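You operate a simulated robot arm through the tools that you are given. There is no shell and no other tool. Be economical: measure what you need, move in short steps, check, and stop when the job is done.

The job below is to be done with a simulated two-armed robot. You get a single attempt, and the scene is never put back.

Task
Pick up the teal-handled jug with one hand, pass it to the other hand and put it on the top of the printer. Set down upright: teal-handled jug.

Only the result counts: the job must be done as asked and must still hold three seconds after the hand-in. Knocking over, shifting, dropping, spilling or breaking anything else fails it.

Robot
Two 7-joint arms with two-finger parallel grippers on one trunk, on a base that drives. Base frame: it is fixed to the floor where the robot stands at the start and does not move with it; the origin is under the middle of the robot, x ahead of it, y to its left, z up; the surface under the hand at the start is at about z = 880. Lengths are in mm, angles in degrees, forces in N, time in s.
The left shoulder is at the start at [70, 156, 1005], the right one opposite. Places, roughly: top of the printer [-1900, -1600, 1200]. Payload 3.91 kg a hand.
Tool frame (each hand has its own): the origin (TCP) lies between the finger pads and is the grasp point; the fingertips stand 30 mm ahead of it; z points along the fingers, y is the line along which they close. Largest opening 110 mm; finger width 20, thickness 10; the body of the gripper, 48 by 112 mm, starts 55 mm behind the TCP.
Orientation is told as [roll, pitch, yaw] about the base's x, y, z axes, in that order, counted from this pose: with the fingers straight down and closing along the base's y, the tool's x points along the base's -x, its y along +y and its z along -z.

Tools
- The arms move only by the tool step_arm. It takes "left_increments", "right_increments" or both (then of equal length, played together; a hand with none holds still); each is a list of rows, each a list of 7 numbers: the turn, a rotation vector about the tool's x, y, z in units of 4 degrees (1.0 is 4 degrees), then the shift along the tool's x, y, z in units of 40 mm (1.0 is 40 mm), then the opening, from 0 (shut) to 1 (fully open). In form: [[rx, ry, rz, tx, ty, tz, fingers], ...]. A call has 1 to 8 rows; each row shifts and turns the commanded pose from where the row before left it, along the tool's axes as they then stand. A call with a number of a shift or a turn outside -1 to 1 is refused whole. A row lasts 0.2 s, in which the tool goes at most 50 mm and 8.6 degrees; a call with a longer step from one row to the next is refused whole, and so is a gripper value outside its range. A pose out of reach is approached as far as the arm can. The call stops where the force on the tool passes 40 N (or 10 N more than at its start, if that is more) or the arm is blocked; 0.2 s more then pass. The fingers move at their own pace (about 108 mm/s each) and stop on an object; they squeeze with about 25 N. The grip force told is the motor's: it shows also when the fingers shut on nothing. Time passes only in rows, and 0.2 s behind the last, so rows that do not move let the fingers close. The reply holds the time, the measured pose of the TCP, the force on the tool along the base axes, the opening and the grip force, in the units named above and with some noise, with the torque about the TCP (base axes, N m) and any sound that the robot's microphone picked up.
- Cameras (640 x 400 px; columns grow to the right, rows downward): "scene" is now at [140.8, -5.1, 1244.8]; the picture's right is [-0.05, -1.00, 0.00], its down [-0.47, 0.02, -0.89] and it looks along [0.88, -0.05, -0.47] (base axes); focal length 233 px, centre (320, 200). "left" rides on the left gripper at [72, -17, -103] in its tool frame; the picture's right is [0.23, 0.97, 0.00], its down [-0.76, 0.18, -0.62] and it looks along [-0.61, 0.14, 0.78] (tool axes); focal length 222 px, centre (320, 200). "right" rides on the right gripper at [72, 17, -103] in its tool frame; the picture's right is [-0.23, 0.97, 0.00], its down [-0.76, -0.18, -0.62] and it looks along [-0.61, -0.14, 0.78] (tool axes); focal length 222 px, centre (320, 200). There is no depth. A picture from a camera that has moved, and an enlarged one, comes with that camera's place and axes in the base frame and with its lens.
- camera(camera): a new picture of that camera. It takes no simulated time.
- lift_body(by): slides the trunk up (or, below 0, down) by that many mm; the arms and the scene camera ride with it, the base frame stays. It gives what a move gives, with no picture.
- roll_base(legs): drives the robot by 1 to 6 legs, each [ahead, left, turn to the left] in mm, mm and degrees, along the robot's own axes; the way and the turn of a leg run together, so that a leg with both is an arc; at most 1500 mm and 180 degrees a leg. The arms and the cameras ride along, it lands a little off, and it stops where it bumps. It gives what a move gives.
- pan_tilt(pan, tilt): turns the head with the scene camera to pan (to the left, within 86 degrees either way) and tilt (down, from -29 to 69), counted from straight ahead of the robot. It gives what a move gives.
- zoom(camera, box): a new picture of the part [left, top, right, bottom] of that camera's present view, enlarged. It takes no simulated time.
- sign_off(): hands the job in; it is judged then, once.

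Go step by step. Nothing tells you exact positions but the pictures and the camera data: compare them with the known pose of the tool, close in by small moves and look again before you grip or let go. The budget is 120 turns and 88 pictures, counting those below and the enlarged ones. Unless the task says otherwise, let go and move clear before handing in, and close with one line.

The tools are called after "Emit:" as a command line: name --argument value ..., lists and objects as JSON in quotes. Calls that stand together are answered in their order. step_arm: Moves the arms, as the interface text tells. Its arguments: {"type":"object","properties":{"left_increments":{"type":"array"},"right_increments":{"type":"array"}},"required":[]} The other tools are called the same way: lift_body (by) slides the trunk up or down; roll_base (legs) drives the base; pan_tilt (pan, tilt) turns the head that bears the scene camera; camera (camera) takes a picture; zoom (camera, box) takes an enlarged picture of a part of a camera's view; sign_off () hands the job in.

At the start:

```text
time_s: 0.0
left_tcp_pos: [573.1, 286.8, 1185.0]
left_tcp_rot: [-0.1, 0.0, 0.0]
left_force: [0.0, -0.7, 0.1]
left_ft_torque: [0.0, 0.01, -0.01]
left_grip_width: 109.9
left_gripper_force: 0.0
right_tcp_pos: [574.9, -282.6, 1105.3]
right_tcp_rot: [0.0, 0.0, 0.0]
right_force: [0.4, 0.4, 0.1]
right_ft_torque: [-0.01, 0.0, -0.01]
right_grip_width: 110.0
right_gripper_force: 0.0
trunk travel left (down, up): [-450.0, 490.0]
robot x, y, heading: [0.6, 3.1, 0.1]
head pan, tilt: [-3.0, 27.7]
```

scene: 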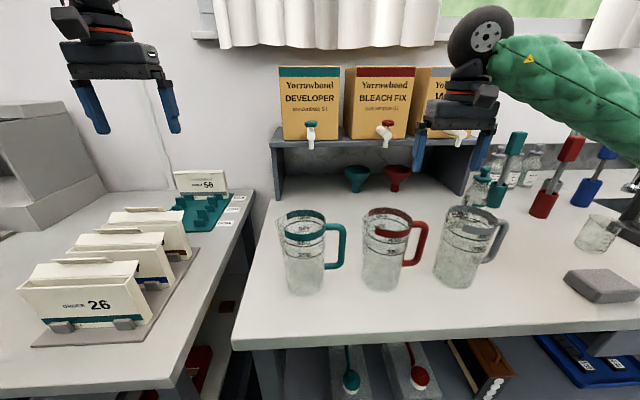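
right: 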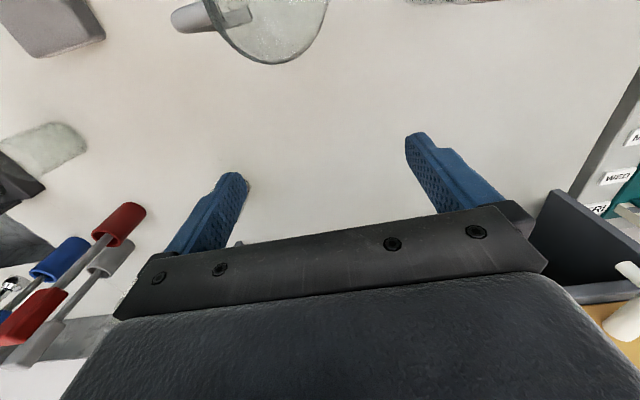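
left: 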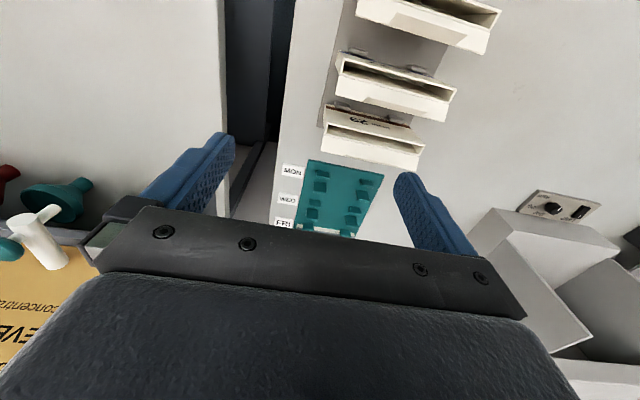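

The teal-handled jug stands near x≈490, y≈5, with its handle toward -y and the red jug beside it. I'll take a closer look, and check the right side of the room too.

Emit:
zoom --camera "scene" --box '[240, 180, 440, 305]'

Emit:
pan_tilt --pan -86 --tilt 15

Emit:
camera --camera "scene"

```text
3.20 times, centred on (340, 242) of scene
camera zoom: at [140.8, -5.1, 1244.8], right [-0.05, -1.0, 0.0], down [-0.47, 0.02, -0.89], along [0.88, -0.05, -0.47], focal length 744 px, centre (256, 64)
```

zoom: 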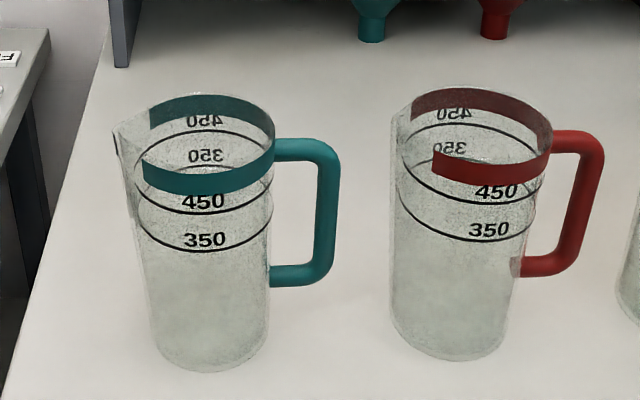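

```text
time_s: 1.6
left_tcp_pos: [572.7, 285.9, 1186.9]
left_tcp_rot: [0.0, 0.0, 0.0]
left_force: [0.0, -0.3, 0.2]
left_ft_torque: [-0.03, 0.0, 0.0]
left_grip_width: 110.1
left_gripper_force: 0.1
right_tcp_pos: [574.9, -282.6, 1105.9]
right_tcp_rot: [0.0, 0.1, -0.1]
right_force: [0.2, -0.1, 0.1]
right_ft_torque: [0.01, 0.0, -0.01]
right_grip_width: 109.8
right_gripper_force: 0.1
trunk travel left (down, up): [-450.0, 490.0]
robot x, y, heading: [3.3, -1.2, -0.1]
head pan, tilt: [-85.9, 15.0]
```

```text
83 pictures are left
camera scene: at [56.3, -93.4, 1265.4], right [-1.0, -0.07, 0.0], down [-0.02, 0.26, -0.97], along [0.07, -0.96, -0.26], focal length 233 px, centre (320, 200)
```

scene: 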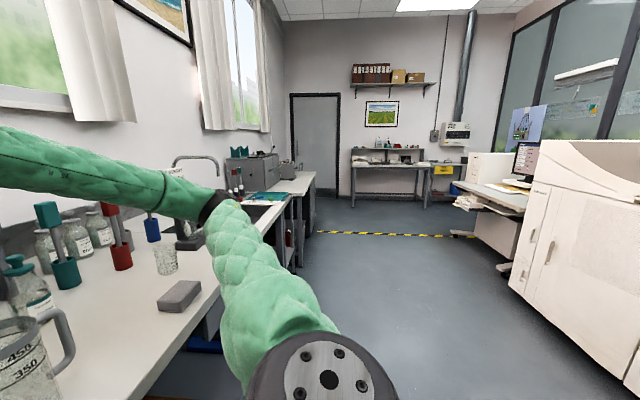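

The printer looks like the big machine at right rear. I'll back off 150 mm for comfortable reach and look down at the jugs again.

Emit:
roll_base --legs '[[-150, 0, 0]]'

Emit:
pan_tilt --pan 0 --tilt 30

Emit:
step_arm --left_increments '[[1, 1, -1, 0, 0, 0, 1], [1, 1, -1, 0, 0, 0, 1], [1, 1, -1, 0, 0, 0, 1], [1, 1, -1, 0, 0, 0, 1], [1, 1, -1, 0, 0, 0, 1], [1, 1, -1, 0, 0, 0, 1], [1, 1, -1, 0, 0, 0, 1], [1, 1, -1, 0, 0, 0, 1]]' --right_increments '[[0, 0, -1, 0, 0, -0.5, 1], [0, 0, -1, 0, 0, -0.5, 1], [0, 0, -1, 0, 0, -0.5, 1], [0, 0, -1, 0, 0, -0.5, 1], [0, 0, -1, 0, 0, 0, 1], [0, 0, -1, 0, 0, 0, 1], [0, 0, -1, 0, 0, 0, 1], [0, 0, -1, 0, 0, 0, 1]]'

Emit:
camera --camera "scene"

```text
time_s: 2.9
left_tcp_pos: [417.8, 288.3, 1187.7]
left_tcp_rot: [0.0, -0.1, 0.2]
left_force: [0.1, 0.3, 0.6]
left_ft_torque: [0.0, -0.02, 0.01]
left_grip_width: 109.9
left_gripper_force: 0.0
right_tcp_pos: [423.5, -280.8, 1105.8]
right_tcp_rot: [0.1, 0.0, 0.1]
right_force: [-1.2, -0.4, 0.6]
right_ft_torque: [0.0, -0.01, 0.01]
right_grip_width: 110.1
right_gripper_force: 0.1
trunk travel left (down, up): [-450.0, 490.0]
robot x, y, heading: [-150.8, 0.9, 0.1]
head pan, tilt: [-85.9, 15.0]
```

```text
time_s: 4.5
left_tcp_pos: [420.9, 287.6, 1187.4]
left_tcp_rot: [0.0, 0.0, 0.1]
left_force: [0.1, 0.1, 0.1]
left_ft_torque: [0.04, 0.02, 0.02]
left_grip_width: 110.0
left_gripper_force: 0.1
right_tcp_pos: [423.2, -281.8, 1104.8]
right_tcp_rot: [0.0, 0.0, 0.1]
right_force: [-0.9, -0.5, 0.7]
right_ft_torque: [0.0, 0.03, -0.01]
right_grip_width: 109.9
right_gripper_force: 0.0
trunk travel left (down, up): [-450.0, 490.0]
robot x, y, heading: [-153.7, -0.1, -0.0]
head pan, tilt: [0.0, 30.0]
```

```text
time_s: 6.3
left_tcp_pos: [421.4, 289.3, 1185.5]
left_tcp_rot: [-24.9, 38.5, 25.2]
left_force: [0.3, 0.7, 0.0]
left_ft_torque: [-0.02, -0.02, -0.01]
left_grip_width: 109.8
left_gripper_force: 0.0
right_tcp_pos: [424.8, -279.2, 1186.5]
right_tcp_rot: [0.1, 0.1, 32.1]
right_force: [0.1, -0.6, 0.2]
right_ft_torque: [-0.02, 0.01, 0.03]
right_grip_width: 109.8
right_gripper_force: 0.1
trunk travel left (down, up): [-450.0, 490.0]
robot x, y, heading: [-152.4, 1.9, 0.1]
head pan, tilt: [0.0, 30.0]
```

```text
82 pictures are left
camera scene: at [-11.3, 1.0, 1241.2], right [0.0, -1.0, 0.0], down [-0.5, 0.0, -0.87], along [0.87, 0.0, -0.5], focal length 233 px, centre (320, 200)
```

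scene: 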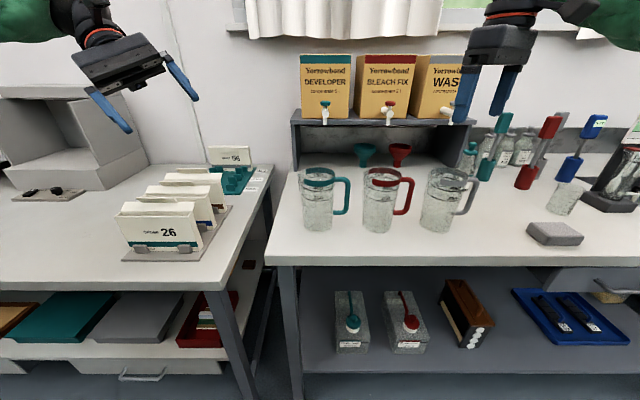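

Both arms are turning as commanded, so I'll continue to their target orientations.

Emit:
step_arm --left_increments '[[1, 1, -1, 0, 0, 0, 1], [1, 1, -1, 0, 0, 0, 1], [1, 1, -1, 0, 0, 0, 1], [1, 1, -1, 0, 0, 0, 1], [1, 1, -1, 0, 0, 0, 1], [1, 1, -1, 0, 0, 0, 1], [1, 1, -1, 0, 0, 0, 1], [1, 1, -1, 0, 0, 0, 1]]' --right_increments '[[0, 0, -1, 0, 0, 0, 1], [0, 0, -1, 0, 0, 0, 1], [0, 0, -1, 0, 0, 0, 1], [0, 0, -1, 0, 0, 0, 1], [0, 0, -1, 0, 0, 0, 1], [0, 0, -1, 0, 0, 0, 1], [0, 0, -1, 0, 0, 0, 1], [0, 0, -1, 0, 0, 0, 1]]'

Emit:
zoom --camera "scene" --box '[270, 150, 430, 250]'

```text
time_s: 8.1
left_tcp_pos: [417.1, 261.5, 1181.4]
left_tcp_rot: [-27.4, 74.6, 62.3]
left_force: [-0.1, 0.2, 0.0]
left_ft_torque: [0.0, 0.0, -0.01]
left_grip_width: 109.9
left_gripper_force: 0.0
left hand out of reach, approached as far as the arm can: row 5, 6, 7, 8
right_tcp_pos: [404.6, -252.9, 1178.6]
right_tcp_rot: [0.0, -0.2, 63.6]
right_force: [0.0, 0.5, 0.1]
right_ft_torque: [0.01, 0.01, -0.03]
right_grip_width: 110.0
right_gripper_force: 0.1
right hand out of reach, approached as far as the arm can: row 7, 8
trunk travel left (down, up): [-450.0, 490.0]
robot x, y, heading: [-149.2, -1.5, 0.2]
head pan, tilt: [0.0, 30.0]
```

```text
4.00 times, centred on (350, 200) of scene
camera zoom: at [-11.7, 0.8, 1241.2], right [0.0, -1.0, 0.0], down [-0.5, 0.0, -0.87], along [0.87, 0.0, -0.5], focal length 930 px, centre (200, 200)
```

zoom: 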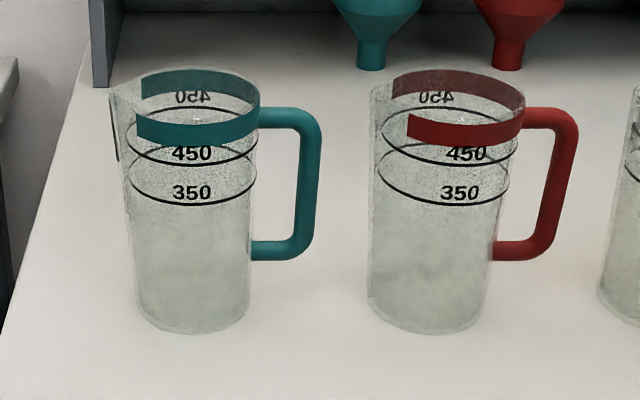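

Both arms hit wrist limits, so I'm changing plan. The right hand will take the jug from above at negative yaw, and the left hand will take it from a forward-down 45° approach. First I'll unwind both arms.

Emit:
step_arm --left_increments '[[-1, -1, 1, 0, 0, 0, 1], [-1, -1, 1, 0, 0, 0, 1], [-1, -1, 1, 0, 0, 0, 1], [-1, -1, 1, 0, 0, 0, 1], [-1, -1, 1, 0, 0, 0, 1], [-1, -1, 1, 0, 0, 0, 1], [-1, -1, 1, 0, 0, 0, 1], [-1, -1, 1, 0, 0, 0, 1]]' --right_increments '[[0, 0, 1, 0, 0, 0, 1], [0, 0, 1, 0, 0, 0, 1], [0, 0, 1, 0, 0, 0, 1], [0, 0, 1, 0, 0, 0, 1], [0, 0, 1, 0, 0, 0, 1], [0, 0, 1, 0, 0, 0, 1], [0, 0, 1, 0, 0, 0, 1], [0, 0, 1, 0, 0, 0, 1]]'

Emit:
step_arm --left_increments '[[-1, -1, 1, 0, 0, 0, 1], [-1, -1, 1, 0, 0, 0, 1], [-1, -1, 1, 0, 0, 0, 1], [-1, -1, 1, 0, 0, 0, 1], [-1, -1, 1, 0, 0, 0, 1], [-1, -1, 1, 0, 0, 0, 1], [-1, -1, 1, 0, 0, 0, 1], [-1, -1, 1, 0, 0, 0, 1]]' --right_increments '[[0, 0, 1, 0, 0, 0, 1], [0, 0, 1, 0, 0, 0, 1], [0, 0, 1, 0, 0, 0, 1], [0, 0, 1, 0, 0, 0, 1], [0, 0, 1, 0, 0, 0, 1], [0, 0, 1, 0, 0, 0, 1], [0, 0, 1, 0, 0, 0, 1], [0, 0, 1, 0, 0, 0, 1]]'

Emit:
step_arm --right_increments '[[0, 0, 1, 0, 0, 0, 1], [0, 0, 1, 0, 0, 0, 1], [0, 0, 1, 0, 0, 0, 1], [0, 0, 1, 0, 0, 0, 1], [0, 0, 1, 0, 0, 0, 1], [0, 0, 1, 0, 0, 0, 1], [0, 0, 1, 0, 0, 0, 1], [0, 0, 1, 0, 0, 0, 1]]'

Emit:
step_arm --right_increments '[[0, 0, 1, 0, 0, 0, 1], [0, 0, 1, 0, 0, 0, 1], [0, 0, 1, 0, 0, 0, 1], [0, 0, 1, 0, 0, 0, 1], [0, 0, 1, 0, 0, 0, 1], [0, 0, 1, 0, 0, 0, 1], [0, 0, 1, 0, 0, 0, 1]]'

```text
time_s: 9.9
left_tcp_pos: [417.8, 261.0, 1181.8]
left_tcp_rot: [-19.2, 32.9, 32.5]
left_force: [-0.6, 0.4, -0.2]
left_ft_torque: [0.03, 0.04, 0.01]
left_grip_width: 109.8
left_gripper_force: 0.0
right_tcp_pos: [405.1, -257.4, 1178.5]
right_tcp_rot: [0.0, 0.1, 32.1]
right_force: [-0.6, -0.3, 0.4]
right_ft_torque: [0.0, -0.01, 0.03]
right_grip_width: 109.8
right_gripper_force: 0.1
trunk travel left (down, up): [-450.0, 490.0]
robot x, y, heading: [-151.6, 2.6, 0.3]
head pan, tilt: [0.0, 30.0]
```

```text
time_s: 11.7
left_tcp_pos: [416.1, 261.1, 1181.9]
left_tcp_rot: [6.7, -2.6, 4.0]
left_force: [0.0, -0.7, 0.3]
left_ft_torque: [0.03, 0.03, 0.01]
left_grip_width: 110.0
left_gripper_force: 0.0
right_tcp_pos: [405.5, -256.4, 1177.5]
right_tcp_rot: [0.0, 0.1, 0.0]
right_force: [1.1, -0.6, 0.1]
right_ft_torque: [-0.01, 0.03, 0.01]
right_grip_width: 109.8
right_gripper_force: 0.0
trunk travel left (down, up): [-450.0, 490.0]
robot x, y, heading: [-150.2, -0.8, 0.2]
head pan, tilt: [0.0, 30.0]
```

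```text
time_s: 13.5
left_tcp_pos: [417.0, 261.9, 1181.0]
left_tcp_rot: [6.6, -2.6, 4.0]
left_force: [0.2, -0.3, -0.2]
left_ft_torque: [0.0, 0.0, 0.01]
left_grip_width: 110.0
left_gripper_force: 0.0
right_tcp_pos: [405.6, -255.7, 1177.5]
right_tcp_rot: [0.0, 0.0, -32.0]
right_force: [-0.3, -0.4, 0.7]
right_ft_torque: [0.0, 0.0, 0.0]
right_grip_width: 110.2
right_gripper_force: 0.2
trunk travel left (down, up): [-450.0, 490.0]
robot x, y, heading: [-150.4, -2.8, 0.1]
head pan, tilt: [0.0, 30.0]
```

```text
time_s: 15.1
left_tcp_pos: [417.3, 261.4, 1181.5]
left_tcp_rot: [6.6, -2.6, 4.0]
left_force: [0.2, -0.5, 0.6]
left_ft_torque: [0.01, 0.04, -0.01]
left_grip_width: 110.1
left_gripper_force: 0.1
right_tcp_pos: [405.7, -255.8, 1177.6]
right_tcp_rot: [0.1, 0.0, -59.9]
right_force: [0.0, -0.9, -0.3]
right_ft_torque: [0.02, 0.01, 0.02]
right_grip_width: 109.8
right_gripper_force: 0.0
trunk travel left (down, up): [-450.0, 490.0]
robot x, y, heading: [-152.6, 0.9, 0.2]
head pan, tilt: [0.0, 30.0]
```

Right yaw -60 works. The jug estimate is centre (479, 5), rim z≈1027, rim diameter about 80. I'll move the right hand above it and check.

Emit:
step_arm --right_increments '[[0, 0, 0, 0.788, 0.808, 0, 1], [0, 0, 0, 0.788, 0.808, 0, 1], [0, 0, 0, 0.788, 0.808, 0, 1], [0, 0, 0, 0.788, 0.808, 0, 1], [0, 0, 0, 0.788, 0.808, 0, 1], [0, 0, 0, 0.788, 0.808, 0, 1]]'

Emit:
camera --camera "right"

Emit:
camera --camera "scene"

```text
time_s: 16.5
left_tcp_pos: [417.5, 263.0, 1181.1]
left_tcp_rot: [6.5, -2.5, 4.0]
left_force: [0.7, 0.0, -0.2]
left_ft_torque: [-0.01, 0.06, -0.02]
left_grip_width: 110.1
left_gripper_force: 0.1
right_tcp_pos: [478.8, 8.4, 1177.3]
right_tcp_rot: [-0.1, 0.0, -59.8]
right_force: [-0.4, 0.1, -0.2]
right_ft_torque: [-0.03, 0.0, -0.02]
right_grip_width: 110.0
right_gripper_force: 0.0
trunk travel left (down, up): [-450.0, 490.0]
robot x, y, heading: [-152.9, 1.2, 0.3]
head pan, tilt: [0.0, 30.0]
```

```text
80 pictures are left
camera right: at [458.1, 80.3, 1281.5], right [0.96, 0.29, 0.0], down [0.23, -0.75, 0.62], along [0.18, -0.6, -0.78], focal length 222 px, centre (320, 200)
```

right: 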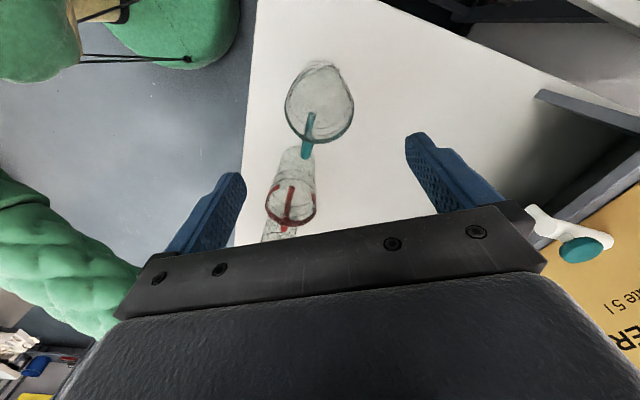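

```text
79 pictures are left
camera scene: at [-11.2, 1.2, 1241.1], right [0.0, -1.0, 0.0], down [-0.5, 0.0, -0.87], along [0.87, 0.0, -0.5], focal length 233 px, centre (320, 200)
```

scene: 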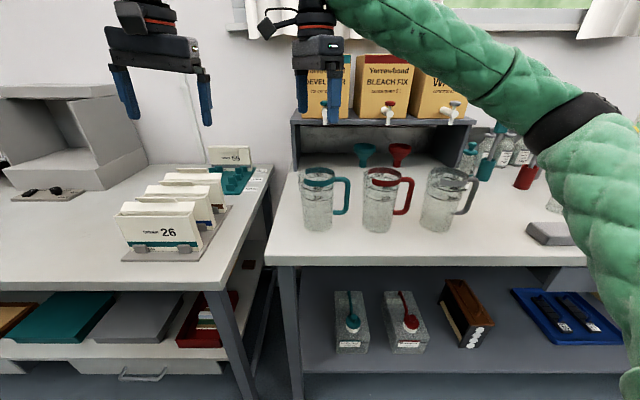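

The wrist camera puts the rim centre near (479, 8), right below the hand. I'll descend to just above the rim and check.

Emit:
step_arm --right_increments '[[0, 0, 0, 0, 0, 0.9, 1], [0, 0, 0, 0, 0, 0.9, 1], [0, 0, 0, 0, 0, 0.8, 1]]'

Emit:
camera --camera "right"

Emit:
zoom --camera "scene" --box '[240, 100, 400, 250]'

```text
time_s: 17.3
left_tcp_pos: [417.2, 261.0, 1180.8]
left_tcp_rot: [6.7, -2.5, 4.0]
left_force: [0.5, -0.1, 0.2]
left_ft_torque: [0.02, -0.02, 0.01]
left_grip_width: 110.1
left_gripper_force: 0.0
right_tcp_pos: [480.8, 5.6, 1072.8]
right_tcp_rot: [-0.1, 0.1, -59.9]
right_force: [0.4, 0.1, -0.1]
right_ft_torque: [0.0, 0.0, -0.02]
right_grip_width: 110.1
right_gripper_force: 0.0
trunk travel left (down, up): [-450.0, 490.0]
robot x, y, heading: [-154.3, 0.2, 0.2]
head pan, tilt: [0.0, 30.0]
```

```text
78 pictures are left
camera right: at [460.0, 77.0, 1176.3], right [0.96, 0.29, 0.0], down [0.23, -0.75, 0.62], along [0.18, -0.6, -0.78], focal length 222 px, centre (320, 200)
```

right: 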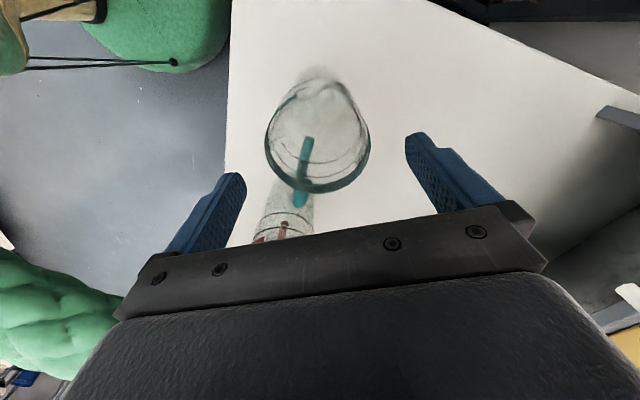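

```text
2.67 times, centred on (320, 175) of scene
camera zoom: at [-10.7, -0.1, 1241.1], right [0.0, -1.0, 0.0], down [-0.5, 0.0, -0.87], along [0.87, 0.0, -0.5], focal length 620 px, centre (320, 267)
```

zoom: 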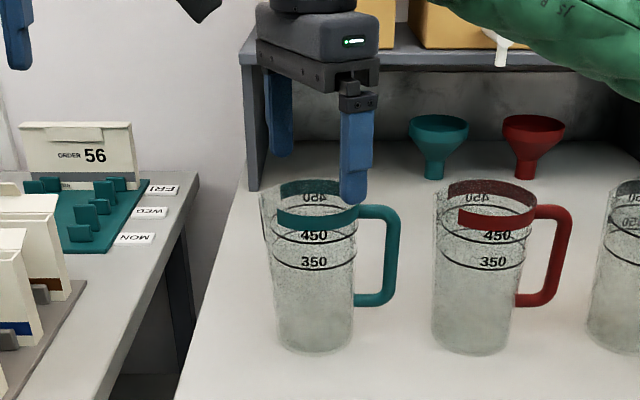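

The fingers straddle the rim and clear the handle. I'll shift a few mm toward the spout side, descend to z≈1000 and look before gripping.

Emit:
step_arm --right_increments '[[0, 0, 0, 0.13, 0, 0.3, 1], [0, 0, 0, 0, 0, 0.5, 1], [0, 0, 0, 0, 0, 0.5, 1], [0, 0, 0, 0, 0, 0.5, 1]]'

Emit:
camera --camera "right"

Emit:
zoom --camera "scene" --box '[240, 100, 400, 250]'

```text
time_s: 18.3
left_tcp_pos: [407.6, 263.1, 1189.0]
left_tcp_rot: [6.4, -3.1, 4.0]
left_force: [0.1, -0.2, -0.4]
left_ft_torque: [0.01, 0.0, 0.01]
left_grip_width: 110.0
left_gripper_force: 0.1
right_tcp_pos: [469.0, 9.5, 1015.3]
right_tcp_rot: [0.8, -0.4, -60.0]
right_force: [-0.8, 0.4, -0.9]
right_ft_torque: [-0.02, -0.02, -0.01]
right_grip_width: 110.1
right_gripper_force: 0.0
trunk travel left (down, up): [-450.0, 490.0]
robot x, y, heading: [-148.7, -0.6, 0.0]
head pan, tilt: [0.0, 30.0]
```

```text
76 pictures are left
camera right: at [446.5, 80.3, 1118.1], right [0.96, 0.29, 0.02], down [0.22, -0.75, 0.63], along [0.19, -0.6, -0.78], focal length 222 px, centre (320, 200)
```

right: 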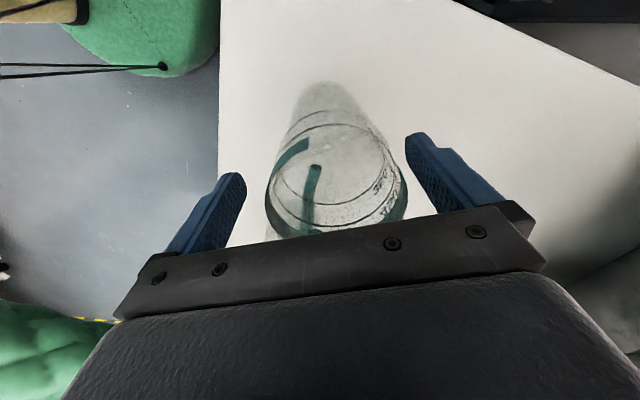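

```text
2.67 times, centred on (320, 175) of scene
camera zoom: at [-20.8, 1.9, 1245.5], right [0.0, -1.0, 0.0], down [-0.49, 0.0, -0.87], along [0.87, 0.0, -0.49], focal length 620 px, centre (320, 267)
```

zoom: 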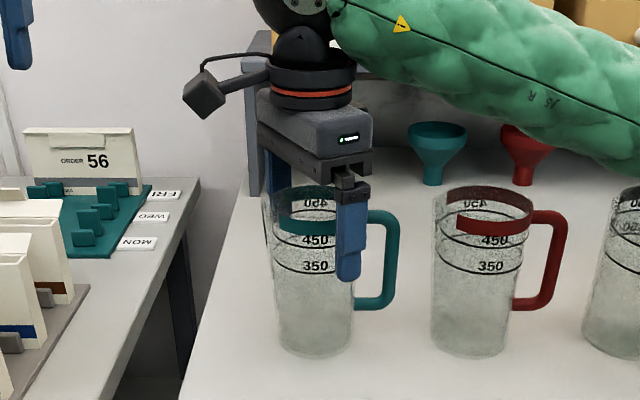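

The body shifted about 10 mm back and up, which suggests the right elbow is pressing on the table. I'll raise the hand straight away and look.

Emit:
step_arm --right_increments '[[0, 0, 0, 0, 0, -0.5, 1], [0, 0, 0, 0, 0, -0.5, 1]]'

Emit:
pan_tilt --pan -35 --tilt 35

Emit:
camera --camera "scene"

```text
time_s: 18.9
left_tcp_pos: [416.4, 263.2, 1177.6]
left_tcp_rot: [6.4, -2.5, 4.1]
left_force: [0.2, 1.1, -0.5]
left_ft_torque: [-0.04, -0.02, -0.01]
left_grip_width: 109.9
left_gripper_force: 0.0
right_tcp_pos: [476.0, 11.8, 1037.3]
right_tcp_rot: [-0.2, -0.1, -59.7]
right_force: [0.3, 0.7, 0.7]
right_ft_torque: [-0.04, -0.05, 0.01]
right_grip_width: 110.1
right_gripper_force: 0.1
trunk travel left (down, up): [-450.0, 490.0]
robot x, y, heading: [-151.1, 2.3, 0.2]
head pan, tilt: [0.0, 30.0]
```

```text
time_s: 19.9
left_tcp_pos: [416.8, 261.1, 1180.6]
left_tcp_rot: [6.6, -2.6, 4.0]
left_force: [0.3, -0.1, 0.2]
left_ft_torque: [0.01, 0.03, 0.03]
left_grip_width: 110.1
left_gripper_force: 0.1
right_tcp_pos: [475.7, 10.4, 1042.7]
right_tcp_rot: [0.1, 0.0, -59.9]
right_force: [0.6, -0.6, -0.2]
right_ft_torque: [0.02, -0.04, -0.02]
right_grip_width: 110.0
right_gripper_force: 0.0
trunk travel left (down, up): [-450.0, 490.0]
robot x, y, heading: [-149.0, 0.8, -0.1]
head pan, tilt: [-35.0, 35.0]
```

```text
74 pictures are left
camera scene: at [-29.9, -50.5, 1233.4], right [-0.57, -0.82, 0.0], down [-0.47, 0.33, -0.82], along [0.67, -0.47, -0.57], focal length 233 px, centre (320, 200)
```

scene: 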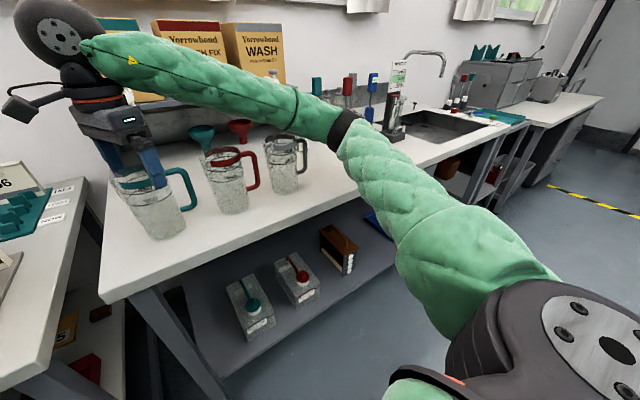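

The right elbow is low over the table edge. Raising the trunk will lift the elbow, so I'll do that and check the table.

Emit:
lift_body --by 200

Emit:
camera --camera "scene"

```text
time_s: 22.1
left_tcp_pos: [417.3, 261.9, 1381.6]
left_tcp_rot: [6.5, -2.6, 4.0]
left_force: [-0.5, 0.2, 0.0]
left_ft_torque: [0.0, 0.01, -0.01]
left_grip_width: 110.1
left_gripper_force: 0.2
right_tcp_pos: [475.9, 9.7, 1241.7]
right_tcp_rot: [0.0, 0.0, -59.8]
right_force: [0.5, -1.2, -0.4]
right_ft_torque: [-0.04, 0.05, -0.03]
right_grip_width: 109.9
right_gripper_force: 0.2
trunk travel left (down, up): [-650.0, 290.0]
robot x, y, heading: [-150.5, -1.0, 0.2]
head pan, tilt: [-35.0, 35.0]
```

```text
73 pictures are left
camera scene: at [-29.6, -50.5, 1433.3], right [-0.57, -0.82, 0.0], down [-0.47, 0.33, -0.82], along [0.67, -0.47, -0.57], focal length 233 px, centre (320, 200)
```

scene: 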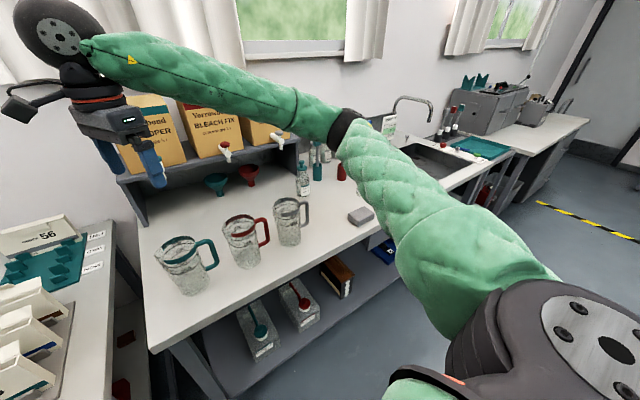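

The sponge and jugs are unmoved. I'll descend again with the shoulder higher, watching the left hand's pose for any body tilt.

Emit:
step_arm --right_increments '[[0, 0, 0, 0, 0, 0.9, 1], [0, 0, 0, 0, 0, 0.9, 1], [0, 0, 0, 0, 0, 0.9, 1], [0, 0, 0, 0, 0, 0.9, 1], [0, 0, 0, 0, 0, 0.5, 1]]'

Emit:
camera --camera "right"

Emit:
camera --camera "scene"

```text
time_s: 23.3
left_tcp_pos: [416.5, 261.4, 1382.1]
left_tcp_rot: [6.6, -2.5, 4.0]
left_force: [-0.5, -0.6, 0.6]
left_ft_torque: [-0.01, -0.01, 0.0]
left_grip_width: 110.0
left_gripper_force: 0.0
right_tcp_pos: [475.7, 8.7, 1077.4]
right_tcp_rot: [0.1, 0.1, -60.0]
right_force: [0.0, 0.5, 0.1]
right_ft_torque: [-0.01, 0.02, 0.02]
right_grip_width: 109.9
right_gripper_force: 0.1
trunk travel left (down, up): [-650.0, 290.0]
robot x, y, heading: [-155.4, -2.4, 0.2]
head pan, tilt: [-35.0, 35.0]
```

```text
72 pictures are left
camera right: at [454.6, 79.8, 1180.5], right [0.96, 0.29, 0.0], down [0.23, -0.75, 0.62], along [0.18, -0.6, -0.78], focal length 222 px, centre (320, 200)
```

right: 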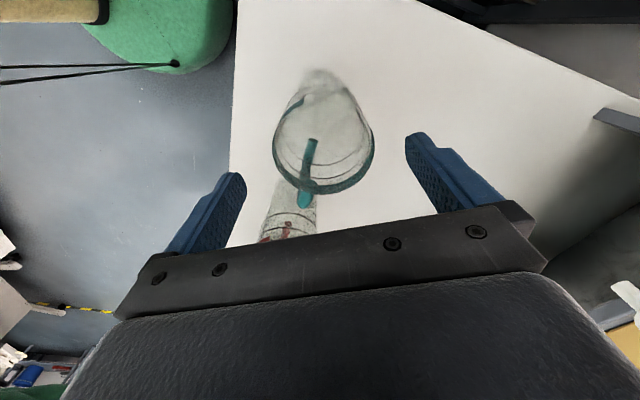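

```text
71 pictures are left
camera scene: at [-29.8, -50.6, 1433.5], right [-0.57, -0.82, 0.0], down [-0.47, 0.33, -0.82], along [0.67, -0.47, -0.57], focal length 233 px, centre (320, 200)
```

scene: 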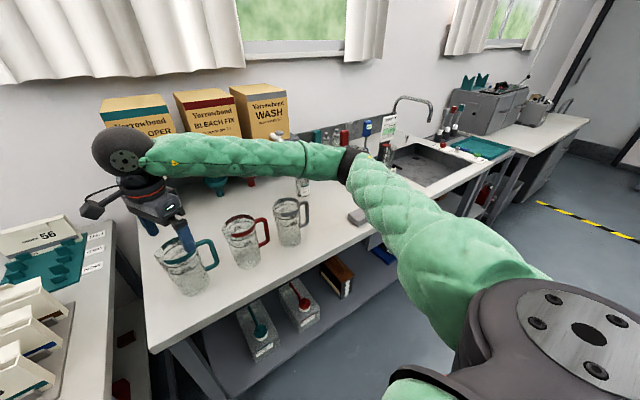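

No tilt this time and the jug is centred between the fingers. I'll descend the rest of the way.

Emit:
step_arm --right_increments '[[0, 0, 0, 0.07, 0.04, 0.5, 1], [0, 0, 0, 0, 0, 0.5, 1], [0, 0, 0, 0, 0, 0.5, 1], [0, 0, 0, 0, 0, 0.4, 1]]'

Emit:
camera --camera "right"

Emit:
zoom --camera "scene" --box '[60, 120, 380, 320]'

```text
time_s: 24.3
left_tcp_pos: [417.3, 260.9, 1381.1]
left_tcp_rot: [6.7, -2.6, 4.1]
left_force: [-0.1, 1.1, -0.2]
left_ft_torque: [-0.03, 0.04, -0.03]
left_grip_width: 109.9
left_gripper_force: 0.1
right_tcp_pos: [476.2, 12.9, 1001.0]
right_tcp_rot: [0.0, -0.1, -59.9]
right_force: [-0.1, 0.2, 0.5]
right_ft_torque: [-0.02, -0.01, 0.01]
right_grip_width: 110.0
right_gripper_force: 0.0
trunk travel left (down, up): [-650.0, 290.0]
robot x, y, heading: [-152.9, 1.1, 0.3]
head pan, tilt: [-35.0, 35.0]
```

```text
70 pictures are left
camera right: at [454.3, 83.8, 1104.9], right [0.96, 0.29, 0.0], down [0.23, -0.75, 0.62], along [0.18, -0.6, -0.78], focal length 222 px, centre (320, 200)
```

right: 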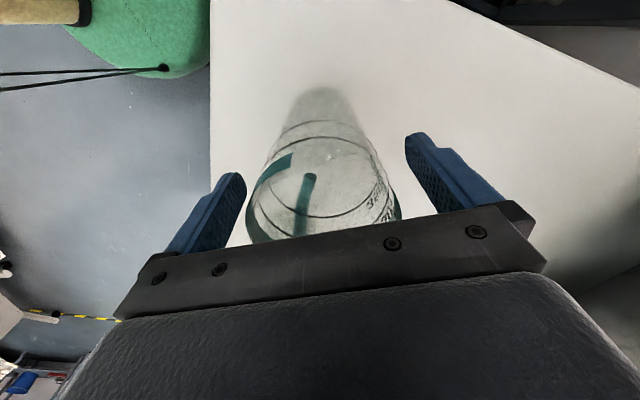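

```text
2.00 times, centred on (220, 220) of scene
camera zoom: at [-29.5, -50.6, 1433.4], right [-0.57, -0.82, 0.0], down [-0.47, 0.33, -0.82], along [0.67, -0.47, -0.57], focal length 465 px, centre (520, 160)
```

zoom: 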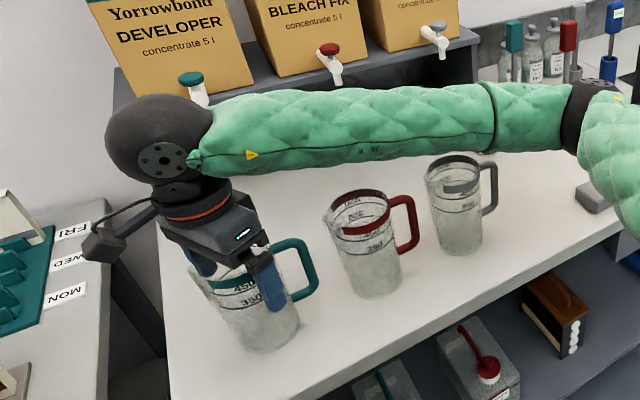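

The fingers are on either side of the wall and clear of the handle. I'll close, then lift a little.

Emit:
step_arm --right_increments '[[0, 0, 0, 0, 0, 0, 0.6], [0, 0, 0, 0, 0, 0, 0], [0, 0, 0, 0, 0, 0, 0], [0, 0, 0, 0, 0, 0, 0]]'

Emit:
step_arm --right_increments '[[0, 0, 0, 0, 0, -0.25, 0], [0, 0, 0, 0, 0, -0.5, 0], [0, 0, 0, 0, 0, -0.5, 0]]'

Emit:
zoom --camera "scene" --box '[60, 120, 380, 320]'

```text
time_s: 25.3
left_tcp_pos: [416.9, 261.7, 1381.4]
left_tcp_rot: [6.5, -2.6, 4.0]
left_force: [-0.1, -0.4, -0.7]
left_ft_torque: [-0.01, 0.02, 0.0]
left_grip_width: 110.1
left_gripper_force: 0.2
right_tcp_pos: [476.1, 12.8, 1001.4]
right_tcp_rot: [0.1, 0.0, -59.9]
right_force: [1.1, 0.6, 1.4]
right_ft_torque: [0.05, 0.03, -0.04]
right_grip_width: 72.7
right_gripper_force: 25.2
trunk travel left (down, up): [-650.0, 290.0]
robot x, y, heading: [-152.2, -0.9, 0.0]
head pan, tilt: [-35.0, 35.0]
```

```text
time_s: 26.1
left_tcp_pos: [416.2, 261.2, 1381.4]
left_tcp_rot: [6.5, -2.7, 3.9]
left_force: [-0.3, 0.5, 0.6]
left_ft_torque: [-0.01, 0.0, 0.0]
left_grip_width: 109.8
left_gripper_force: 0.1
right_tcp_pos: [475.4, 13.3, 1052.6]
right_tcp_rot: [0.1, -0.1, -59.9]
right_force: [0.5, -1.0, -0.9]
right_ft_torque: [0.03, -0.01, -0.02]
right_grip_width: 72.4
right_gripper_force: 25.0
trunk travel left (down, up): [-650.0, 290.0]
robot x, y, heading: [-151.2, -1.9, 0.2]
head pan, tilt: [-35.0, 35.0]
```

```text
2.00 times, centred on (220, 220) of scene
camera zoom: at [-29.9, -50.4, 1433.4], right [-0.57, -0.82, 0.0], down [-0.47, 0.33, -0.82], along [0.67, -0.47, -0.57], focal length 465 px, centre (520, 160)
```

zoom: 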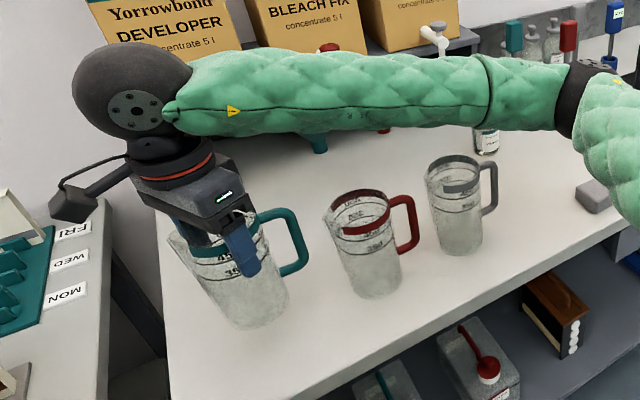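

The jug is held firmly and seems light. I'll lift it well clear and drive back from the table, then turn the right hand to yaw 0 so the handle points away from me.

Emit:
step_arm --right_increments '[[0, 0, 0, 0, 0, -0.9, 0], [0, 0, 0, 0, 0, -0.9, 0], [0, 0, 0, 0, 0, -0.9, 0], [0, 0, 0, 0, 0, -0.9, 0], [0, 0, 0, 0, 0, -0.9, 0]]'

Emit:
roll_base --legs '[[-350, 0, 0]]'

Emit:
step_arm --left_increments '[[0, -1, 0, 0, 0, 0, 1], [0, -1, 0, 0, 0, 0, 1], [0, -1, 0, 0, 0, 0, 1], [0, -1, 0, 0, 0, 0, 1], [0, -1, 0, 0, 0, 0, 1], [0, -1, 0, 0, 0, 0, 1], [0, -1, 0, 0, 0, 0, 1], [0, -1, 0, 0, 0, 0, 1]]' --right_increments '[[0, 0, -1, 0, 0, 0, 0], [0, 0, -1, 0, 0, 0, 0], [0, 0, -1, 0, 0, 0, 0], [0, 0, -1, 0, 0, 0, 0], [0, 0, -1, 0, 0, 0, 0], [0, 0, -1, 0, 0, 0, 0], [0, 0, -1, 0, 0, 0, 0], [0, 0, -1, 0, 0, 0, 0]]'

Emit:
step_arm --right_increments '[[0, 0, -1, 0, 0, 0, 0], [0, 0, -1, 0, 0, 0, 0], [0, 0, -1, 0, 0, 0, 0], [0, 0, -1, 0, 0, 0, 0], [0, 0, -1, 0, 0, 0, 0], [0, 0, -1, 0, 0, 0, 0], [0, 0, -1, 0, 0, 0, 0]]'

Emit:
pan_tilt --pan 0 --tilt 20

Emit:
camera --camera "scene"

```text
time_s: 27.3
left_tcp_pos: [416.2, 260.4, 1381.4]
left_tcp_rot: [6.5, -2.6, 4.1]
left_force: [0.0, -0.8, -0.2]
left_ft_torque: [-0.01, -0.03, -0.01]
left_grip_width: 110.0
left_gripper_force: 0.1
right_tcp_pos: [475.6, 12.9, 1230.9]
right_tcp_rot: [0.0, -0.1, -59.9]
right_force: [0.8, 0.6, -1.2]
right_ft_torque: [0.0, 0.0, 0.0]
right_grip_width: 72.7
right_gripper_force: 24.7
trunk travel left (down, up): [-650.0, 290.0]
robot x, y, heading: [-147.1, 0.7, -0.0]
head pan, tilt: [-35.0, 35.0]
```

```text
time_s: 29.6
left_tcp_pos: [64.3, 262.8, 1382.3]
left_tcp_rot: [6.5, -2.5, 4.6]
left_force: [-0.3, -0.2, 0.3]
left_ft_torque: [0.04, -0.02, -0.02]
left_grip_width: 110.3
left_gripper_force: 0.1
right_tcp_pos: [124.7, 16.5, 1230.5]
right_tcp_rot: [0.0, -0.1, -59.4]
right_force: [-0.1, 0.2, -0.7]
right_ft_torque: [0.05, 0.0, 0.03]
right_grip_width: 72.6
right_gripper_force: 24.9
trunk travel left (down, up): [-650.0, 290.0]
robot x, y, heading: [-499.2, -2.5, 0.6]
head pan, tilt: [-35.0, 35.0]
```

```text
time_s: 31.4
left_tcp_pos: [63.9, 265.3, 1381.2]
left_tcp_rot: [7.8, -34.5, 0.4]
left_force: [1.3, 0.2, -0.3]
left_ft_torque: [-0.06, 0.02, -0.03]
left_grip_width: 110.1
left_gripper_force: 0.0
right_tcp_pos: [125.2, 16.5, 1230.5]
right_tcp_rot: [0.0, -0.1, -27.4]
right_force: [-0.5, 0.8, -1.3]
right_ft_torque: [0.02, 0.05, 0.01]
right_grip_width: 72.4
right_gripper_force: 25.2
trunk travel left (down, up): [-650.0, 290.0]
robot x, y, heading: [-501.5, -1.7, 0.5]
head pan, tilt: [-35.0, 35.0]
```

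```text
time_s: 33.0
left_tcp_pos: [64.8, 264.0, 1380.4]
left_tcp_rot: [7.8, -34.3, 0.4]
left_force: [0.2, 0.3, 0.2]
left_ft_torque: [0.05, 0.0, 0.02]
left_grip_width: 110.0
left_gripper_force: 0.1
right_tcp_pos: [124.6, 17.1, 1230.3]
right_tcp_rot: [0.1, 0.0, 0.6]
right_force: [0.4, -0.9, -0.7]
right_ft_torque: [0.02, 0.03, -0.02]
right_grip_width: 72.2
right_gripper_force: 24.9
trunk travel left (down, up): [-650.0, 290.0]
robot x, y, heading: [-505.4, -4.3, 0.3]
head pan, tilt: [-35.0, 35.0]
```

```text
time_s: 34.0
left_tcp_pos: [64.4, 265.5, 1381.3]
left_tcp_rot: [7.9, -34.3, 0.4]
left_force: [-0.3, -0.4, 0.1]
left_ft_torque: [-0.02, -0.02, -0.01]
left_grip_width: 109.8
left_gripper_force: 0.1
right_tcp_pos: [126.2, 15.6, 1230.4]
right_tcp_rot: [0.0, 0.0, 0.6]
right_force: [0.0, 0.0, -1.6]
right_ft_torque: [0.0, 0.01, 0.01]
right_grip_width: 72.3
right_gripper_force: 24.6
trunk travel left (down, up): [-650.0, 290.0]
robot x, y, heading: [-503.8, -3.3, 0.5]
head pan, tilt: [0.0, 20.0]
```

```text
67 pictures are left
camera scene: at [-359.5, -0.9, 1457.2], right [0.01, -1.0, 0.0], down [-0.34, 0.0, -0.94], along [0.94, 0.01, -0.34], focal length 233 px, centre (320, 200)
```

scene: 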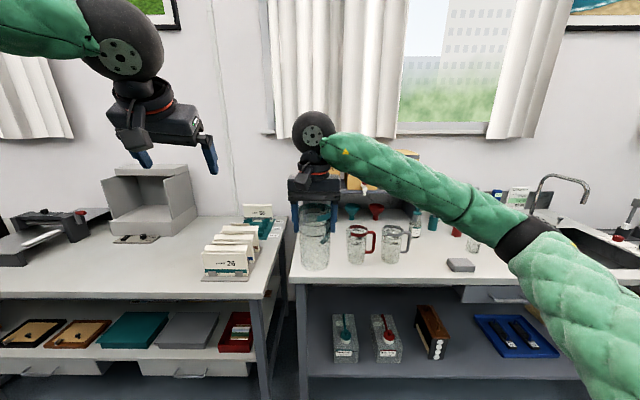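

The right hand holds the jug at (125, 16), with its bottom near z 1109. I'll orient the left hand to point forward and down at pitch -50 with level fingers, then bring it down on the left side.

Emit:
step_arm --left_increments '[[0.98, 0, 0, 0, 0, 0, 1], [0.97, 0, 0, 0, 0, 0, 1], [0, -1, 0, 0, 0, 0, 1], [0, -1, 0, 0, 0, 0, 1], [0, -1, 0, 0, 0, 0, 1], [0, -0.92, 0, 0, 0, 0, 1]]'

```text
time_s: 35.4
left_tcp_pos: [64.9, 263.8, 1381.7]
left_tcp_rot: [0.2, -50.2, 0.4]
left_force: [0.4, -0.1, -0.3]
left_ft_torque: [-0.02, 0.02, 0.01]
left_grip_width: 109.9
left_gripper_force: 0.1
right_tcp_pos: [125.3, 16.1, 1230.6]
right_tcp_rot: [-0.1, 0.0, 0.6]
right_force: [0.1, 0.3, -0.4]
right_ft_torque: [0.02, -0.01, 0.02]
right_grip_width: 72.4
right_gripper_force: 24.6
trunk travel left (down, up): [-650.0, 290.0]
robot x, y, heading: [-504.7, -1.8, 0.7]
head pan, tilt: [0.0, 20.0]
```

Emit:
step_arm --left_increments '[[0, 0, 0, 0.82, 0, 0.48, 1], [0, 0, 0, 0.82, 0, 0.48, 1], [0, 0, 0, 0.82, 0, 0.48, 1], [0, 0, 0, 0.82, 0, 0.48, 1], [0, 0, 0, 0.82, 0, 0.48, 1], [0, 0, 0, 0.82, 0, 0.48, 1]]'

Emit:
step_arm --left_increments '[[0, 0, 0, 0, -0.9, 0, 1], [0, 0, 0, 0, -0.9, 0, 1], [0, 0, 0, 0, -0.9, 0, 1], [0, 0, 0, 0, -0.9, 0, 1]]'

Emit:
camera --camera "scene"

Emit:
camera --camera "left"

```text
time_s: 36.8
left_tcp_pos: [94.2, 270.7, 1183.2]
left_tcp_rot: [0.3, -49.9, 0.3]
left_force: [-0.1, 0.0, -1.2]
left_ft_torque: [0.02, 0.01, -0.02]
left_grip_width: 109.9
left_gripper_force: 0.1
left hand out of reach, approached as far as the arm can: row 3, 4, 5, 6
right_tcp_pos: [127.5, 16.9, 1229.3]
right_tcp_rot: [0.0, 0.1, 0.7]
right_force: [0.1, -0.9, -0.5]
right_ft_torque: [0.0, 0.04, 0.04]
right_grip_width: 72.2
right_gripper_force: 25.0
trunk travel left (down, up): [-650.0, 290.0]
robot x, y, heading: [-502.2, -7.3, 0.6]
head pan, tilt: [0.0, 20.0]
```

```text
time_s: 37.8
left_tcp_pos: [93.1, 124.0, 1182.8]
left_tcp_rot: [0.2, -49.9, 0.4]
left_force: [0.5, 0.1, 0.0]
left_ft_torque: [0.0, -0.01, 0.02]
left_grip_width: 109.7
left_gripper_force: 0.0
right_tcp_pos: [126.6, 14.5, 1230.4]
right_tcp_rot: [0.1, 0.2, 0.7]
right_force: [0.9, -0.4, -0.4]
right_ft_torque: [0.02, 0.03, -0.01]
right_grip_width: 72.2
right_gripper_force: 25.0
trunk travel left (down, up): [-650.0, 290.0]
robot x, y, heading: [-499.5, -2.4, 0.5]
head pan, tilt: [0.0, 20.0]
```

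```text
66 pictures are left
camera scene: at [-357.6, -2.3, 1456.9], right [0.01, -1.0, 0.0], down [-0.34, 0.0, -0.94], along [0.94, 0.01, -0.34], focal length 233 px, centre (320, 200)
```

scene: 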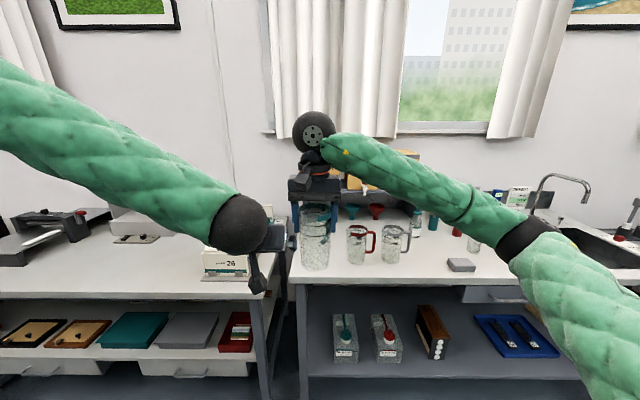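

```text
65 pictures are left
camera left: at [-32.2, 106.1, 1193.0], right [-0.15, 0.97, -0.17], down [0.01, 0.18, 0.98], along [0.99, 0.15, -0.04], focal length 222 px, centre (320, 200)
```

left: 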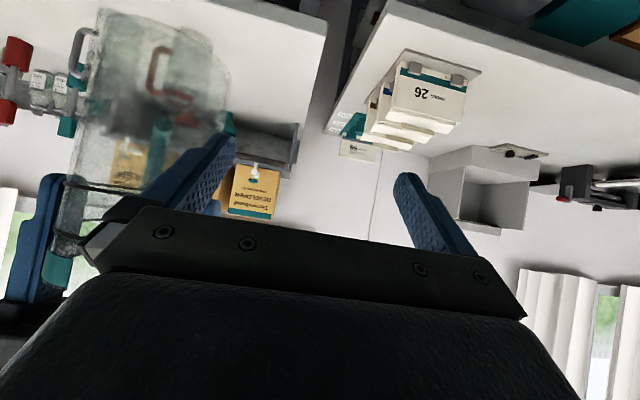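

The left arm can't fold in that close, so I'll move the jug 120 mm further out with the right hand and back the left hand off sideways at the same time.

Emit:
step_arm --left_increments '[[0, 0, 0, 0, 0.9, 0, 1], [0, 0, 0, 0, 0.3, 0, 1], [0, 0, 0, 0, 0, 0, 1], [0, 0, 0, 0, 0, 0, 1], [0, 0, 0, 0, 0, 0, 1]]' --right_increments '[[0, 0, 0, 0, 0, 0, 0], [0, 0, 0, -0.8, 0, 0, 0], [0, 0, 0, -0.8, 0, 0, 0], [0, 0, 0, -0.8, 0, 0, 0], [0, 0, 0, -0.8, 0, 0, 0]]'

```text
time_s: 39.0
left_tcp_pos: [93.9, 172.7, 1184.3]
left_tcp_rot: [0.2, -50.0, 0.3]
left_force: [0.0, -0.2, 0.3]
left_ft_torque: [0.01, 0.0, 0.01]
left_grip_width: 110.1
left_gripper_force: 0.1
right_tcp_pos: [254.5, 17.5, 1230.6]
right_tcp_rot: [0.1, 0.0, 0.6]
right_force: [-0.4, -0.1, -1.5]
right_ft_torque: [0.01, 0.05, 0.01]
right_grip_width: 72.3
right_gripper_force: 25.0
trunk travel left (down, up): [-650.0, 290.0]
robot x, y, heading: [-499.6, -1.1, 0.6]
head pan, tilt: [0.0, 20.0]
```

Emit:
step_arm --left_increments '[[0, 0, 0, -0.0765, -0.775, 0.3, 1], [0, 0, 0, -0.0765, -0.775, 0.3, 1], [0, 0, 0, -0.0765, -0.775, 0.3, 1], [0, 0, 0, -0.0765, -0.775, 0.3, 1], [0, 0, 0, -0.0765, -0.775, 0.3, 1]]'

Emit:
camera --camera "left"

Emit:
camera --camera "right"

Emit:
camera --camera "scene"

```text
time_s: 40.2
left_tcp_pos: [153.2, 26.6, 1156.9]
left_tcp_rot: [-0.1, -49.9, 0.5]
left_force: [0.8, -0.6, -0.6]
left_ft_torque: [-0.01, 0.01, -0.02]
left_grip_width: 110.0
left_gripper_force: 0.0
left hand out of reach, approached as far as the arm can: row 5
right_tcp_pos: [254.7, 18.7, 1229.0]
right_tcp_rot: [-0.1, 0.1, 0.6]
right_force: [1.1, 0.6, -1.4]
right_ft_torque: [-0.03, 0.01, 0.03]
right_grip_width: 72.3
right_gripper_force: 25.1
trunk travel left (down, up): [-650.0, 290.0]
robot x, y, heading: [-503.8, -3.0, 0.6]
head pan, tilt: [0.0, 20.0]
```

```text
64 pictures are left
camera left: at [26.1, 8.1, 1166.8], right [-0.15, 0.97, -0.17], down [0.01, 0.18, 0.98], along [0.99, 0.15, -0.04], focal length 222 px, centre (320, 200)
```

left: 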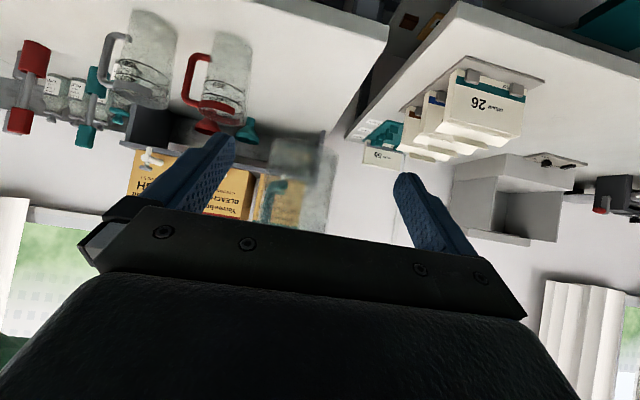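

```text
63 pictures are left
camera right: at [183.5, 35.5, 1332.6], right [0.22, 0.98, 0.0], down [0.77, -0.17, 0.62], along [0.61, -0.14, -0.78], focal length 222 px, centre (320, 200)
```

right: 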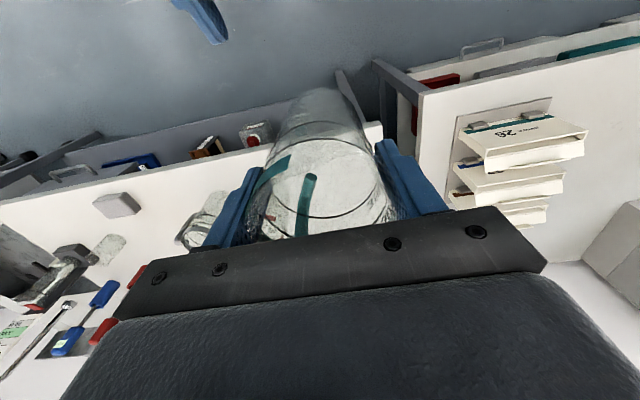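

```text
62 pictures are left
camera scene: at [-357.1, 0.6, 1457.0], right [0.01, -1.0, 0.0], down [-0.34, -0.01, -0.94], along [0.94, 0.01, -0.34], focal length 233 px, centre (320, 200)
```

scene: 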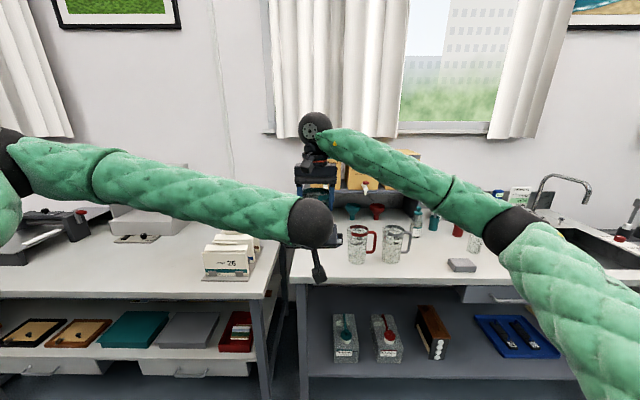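

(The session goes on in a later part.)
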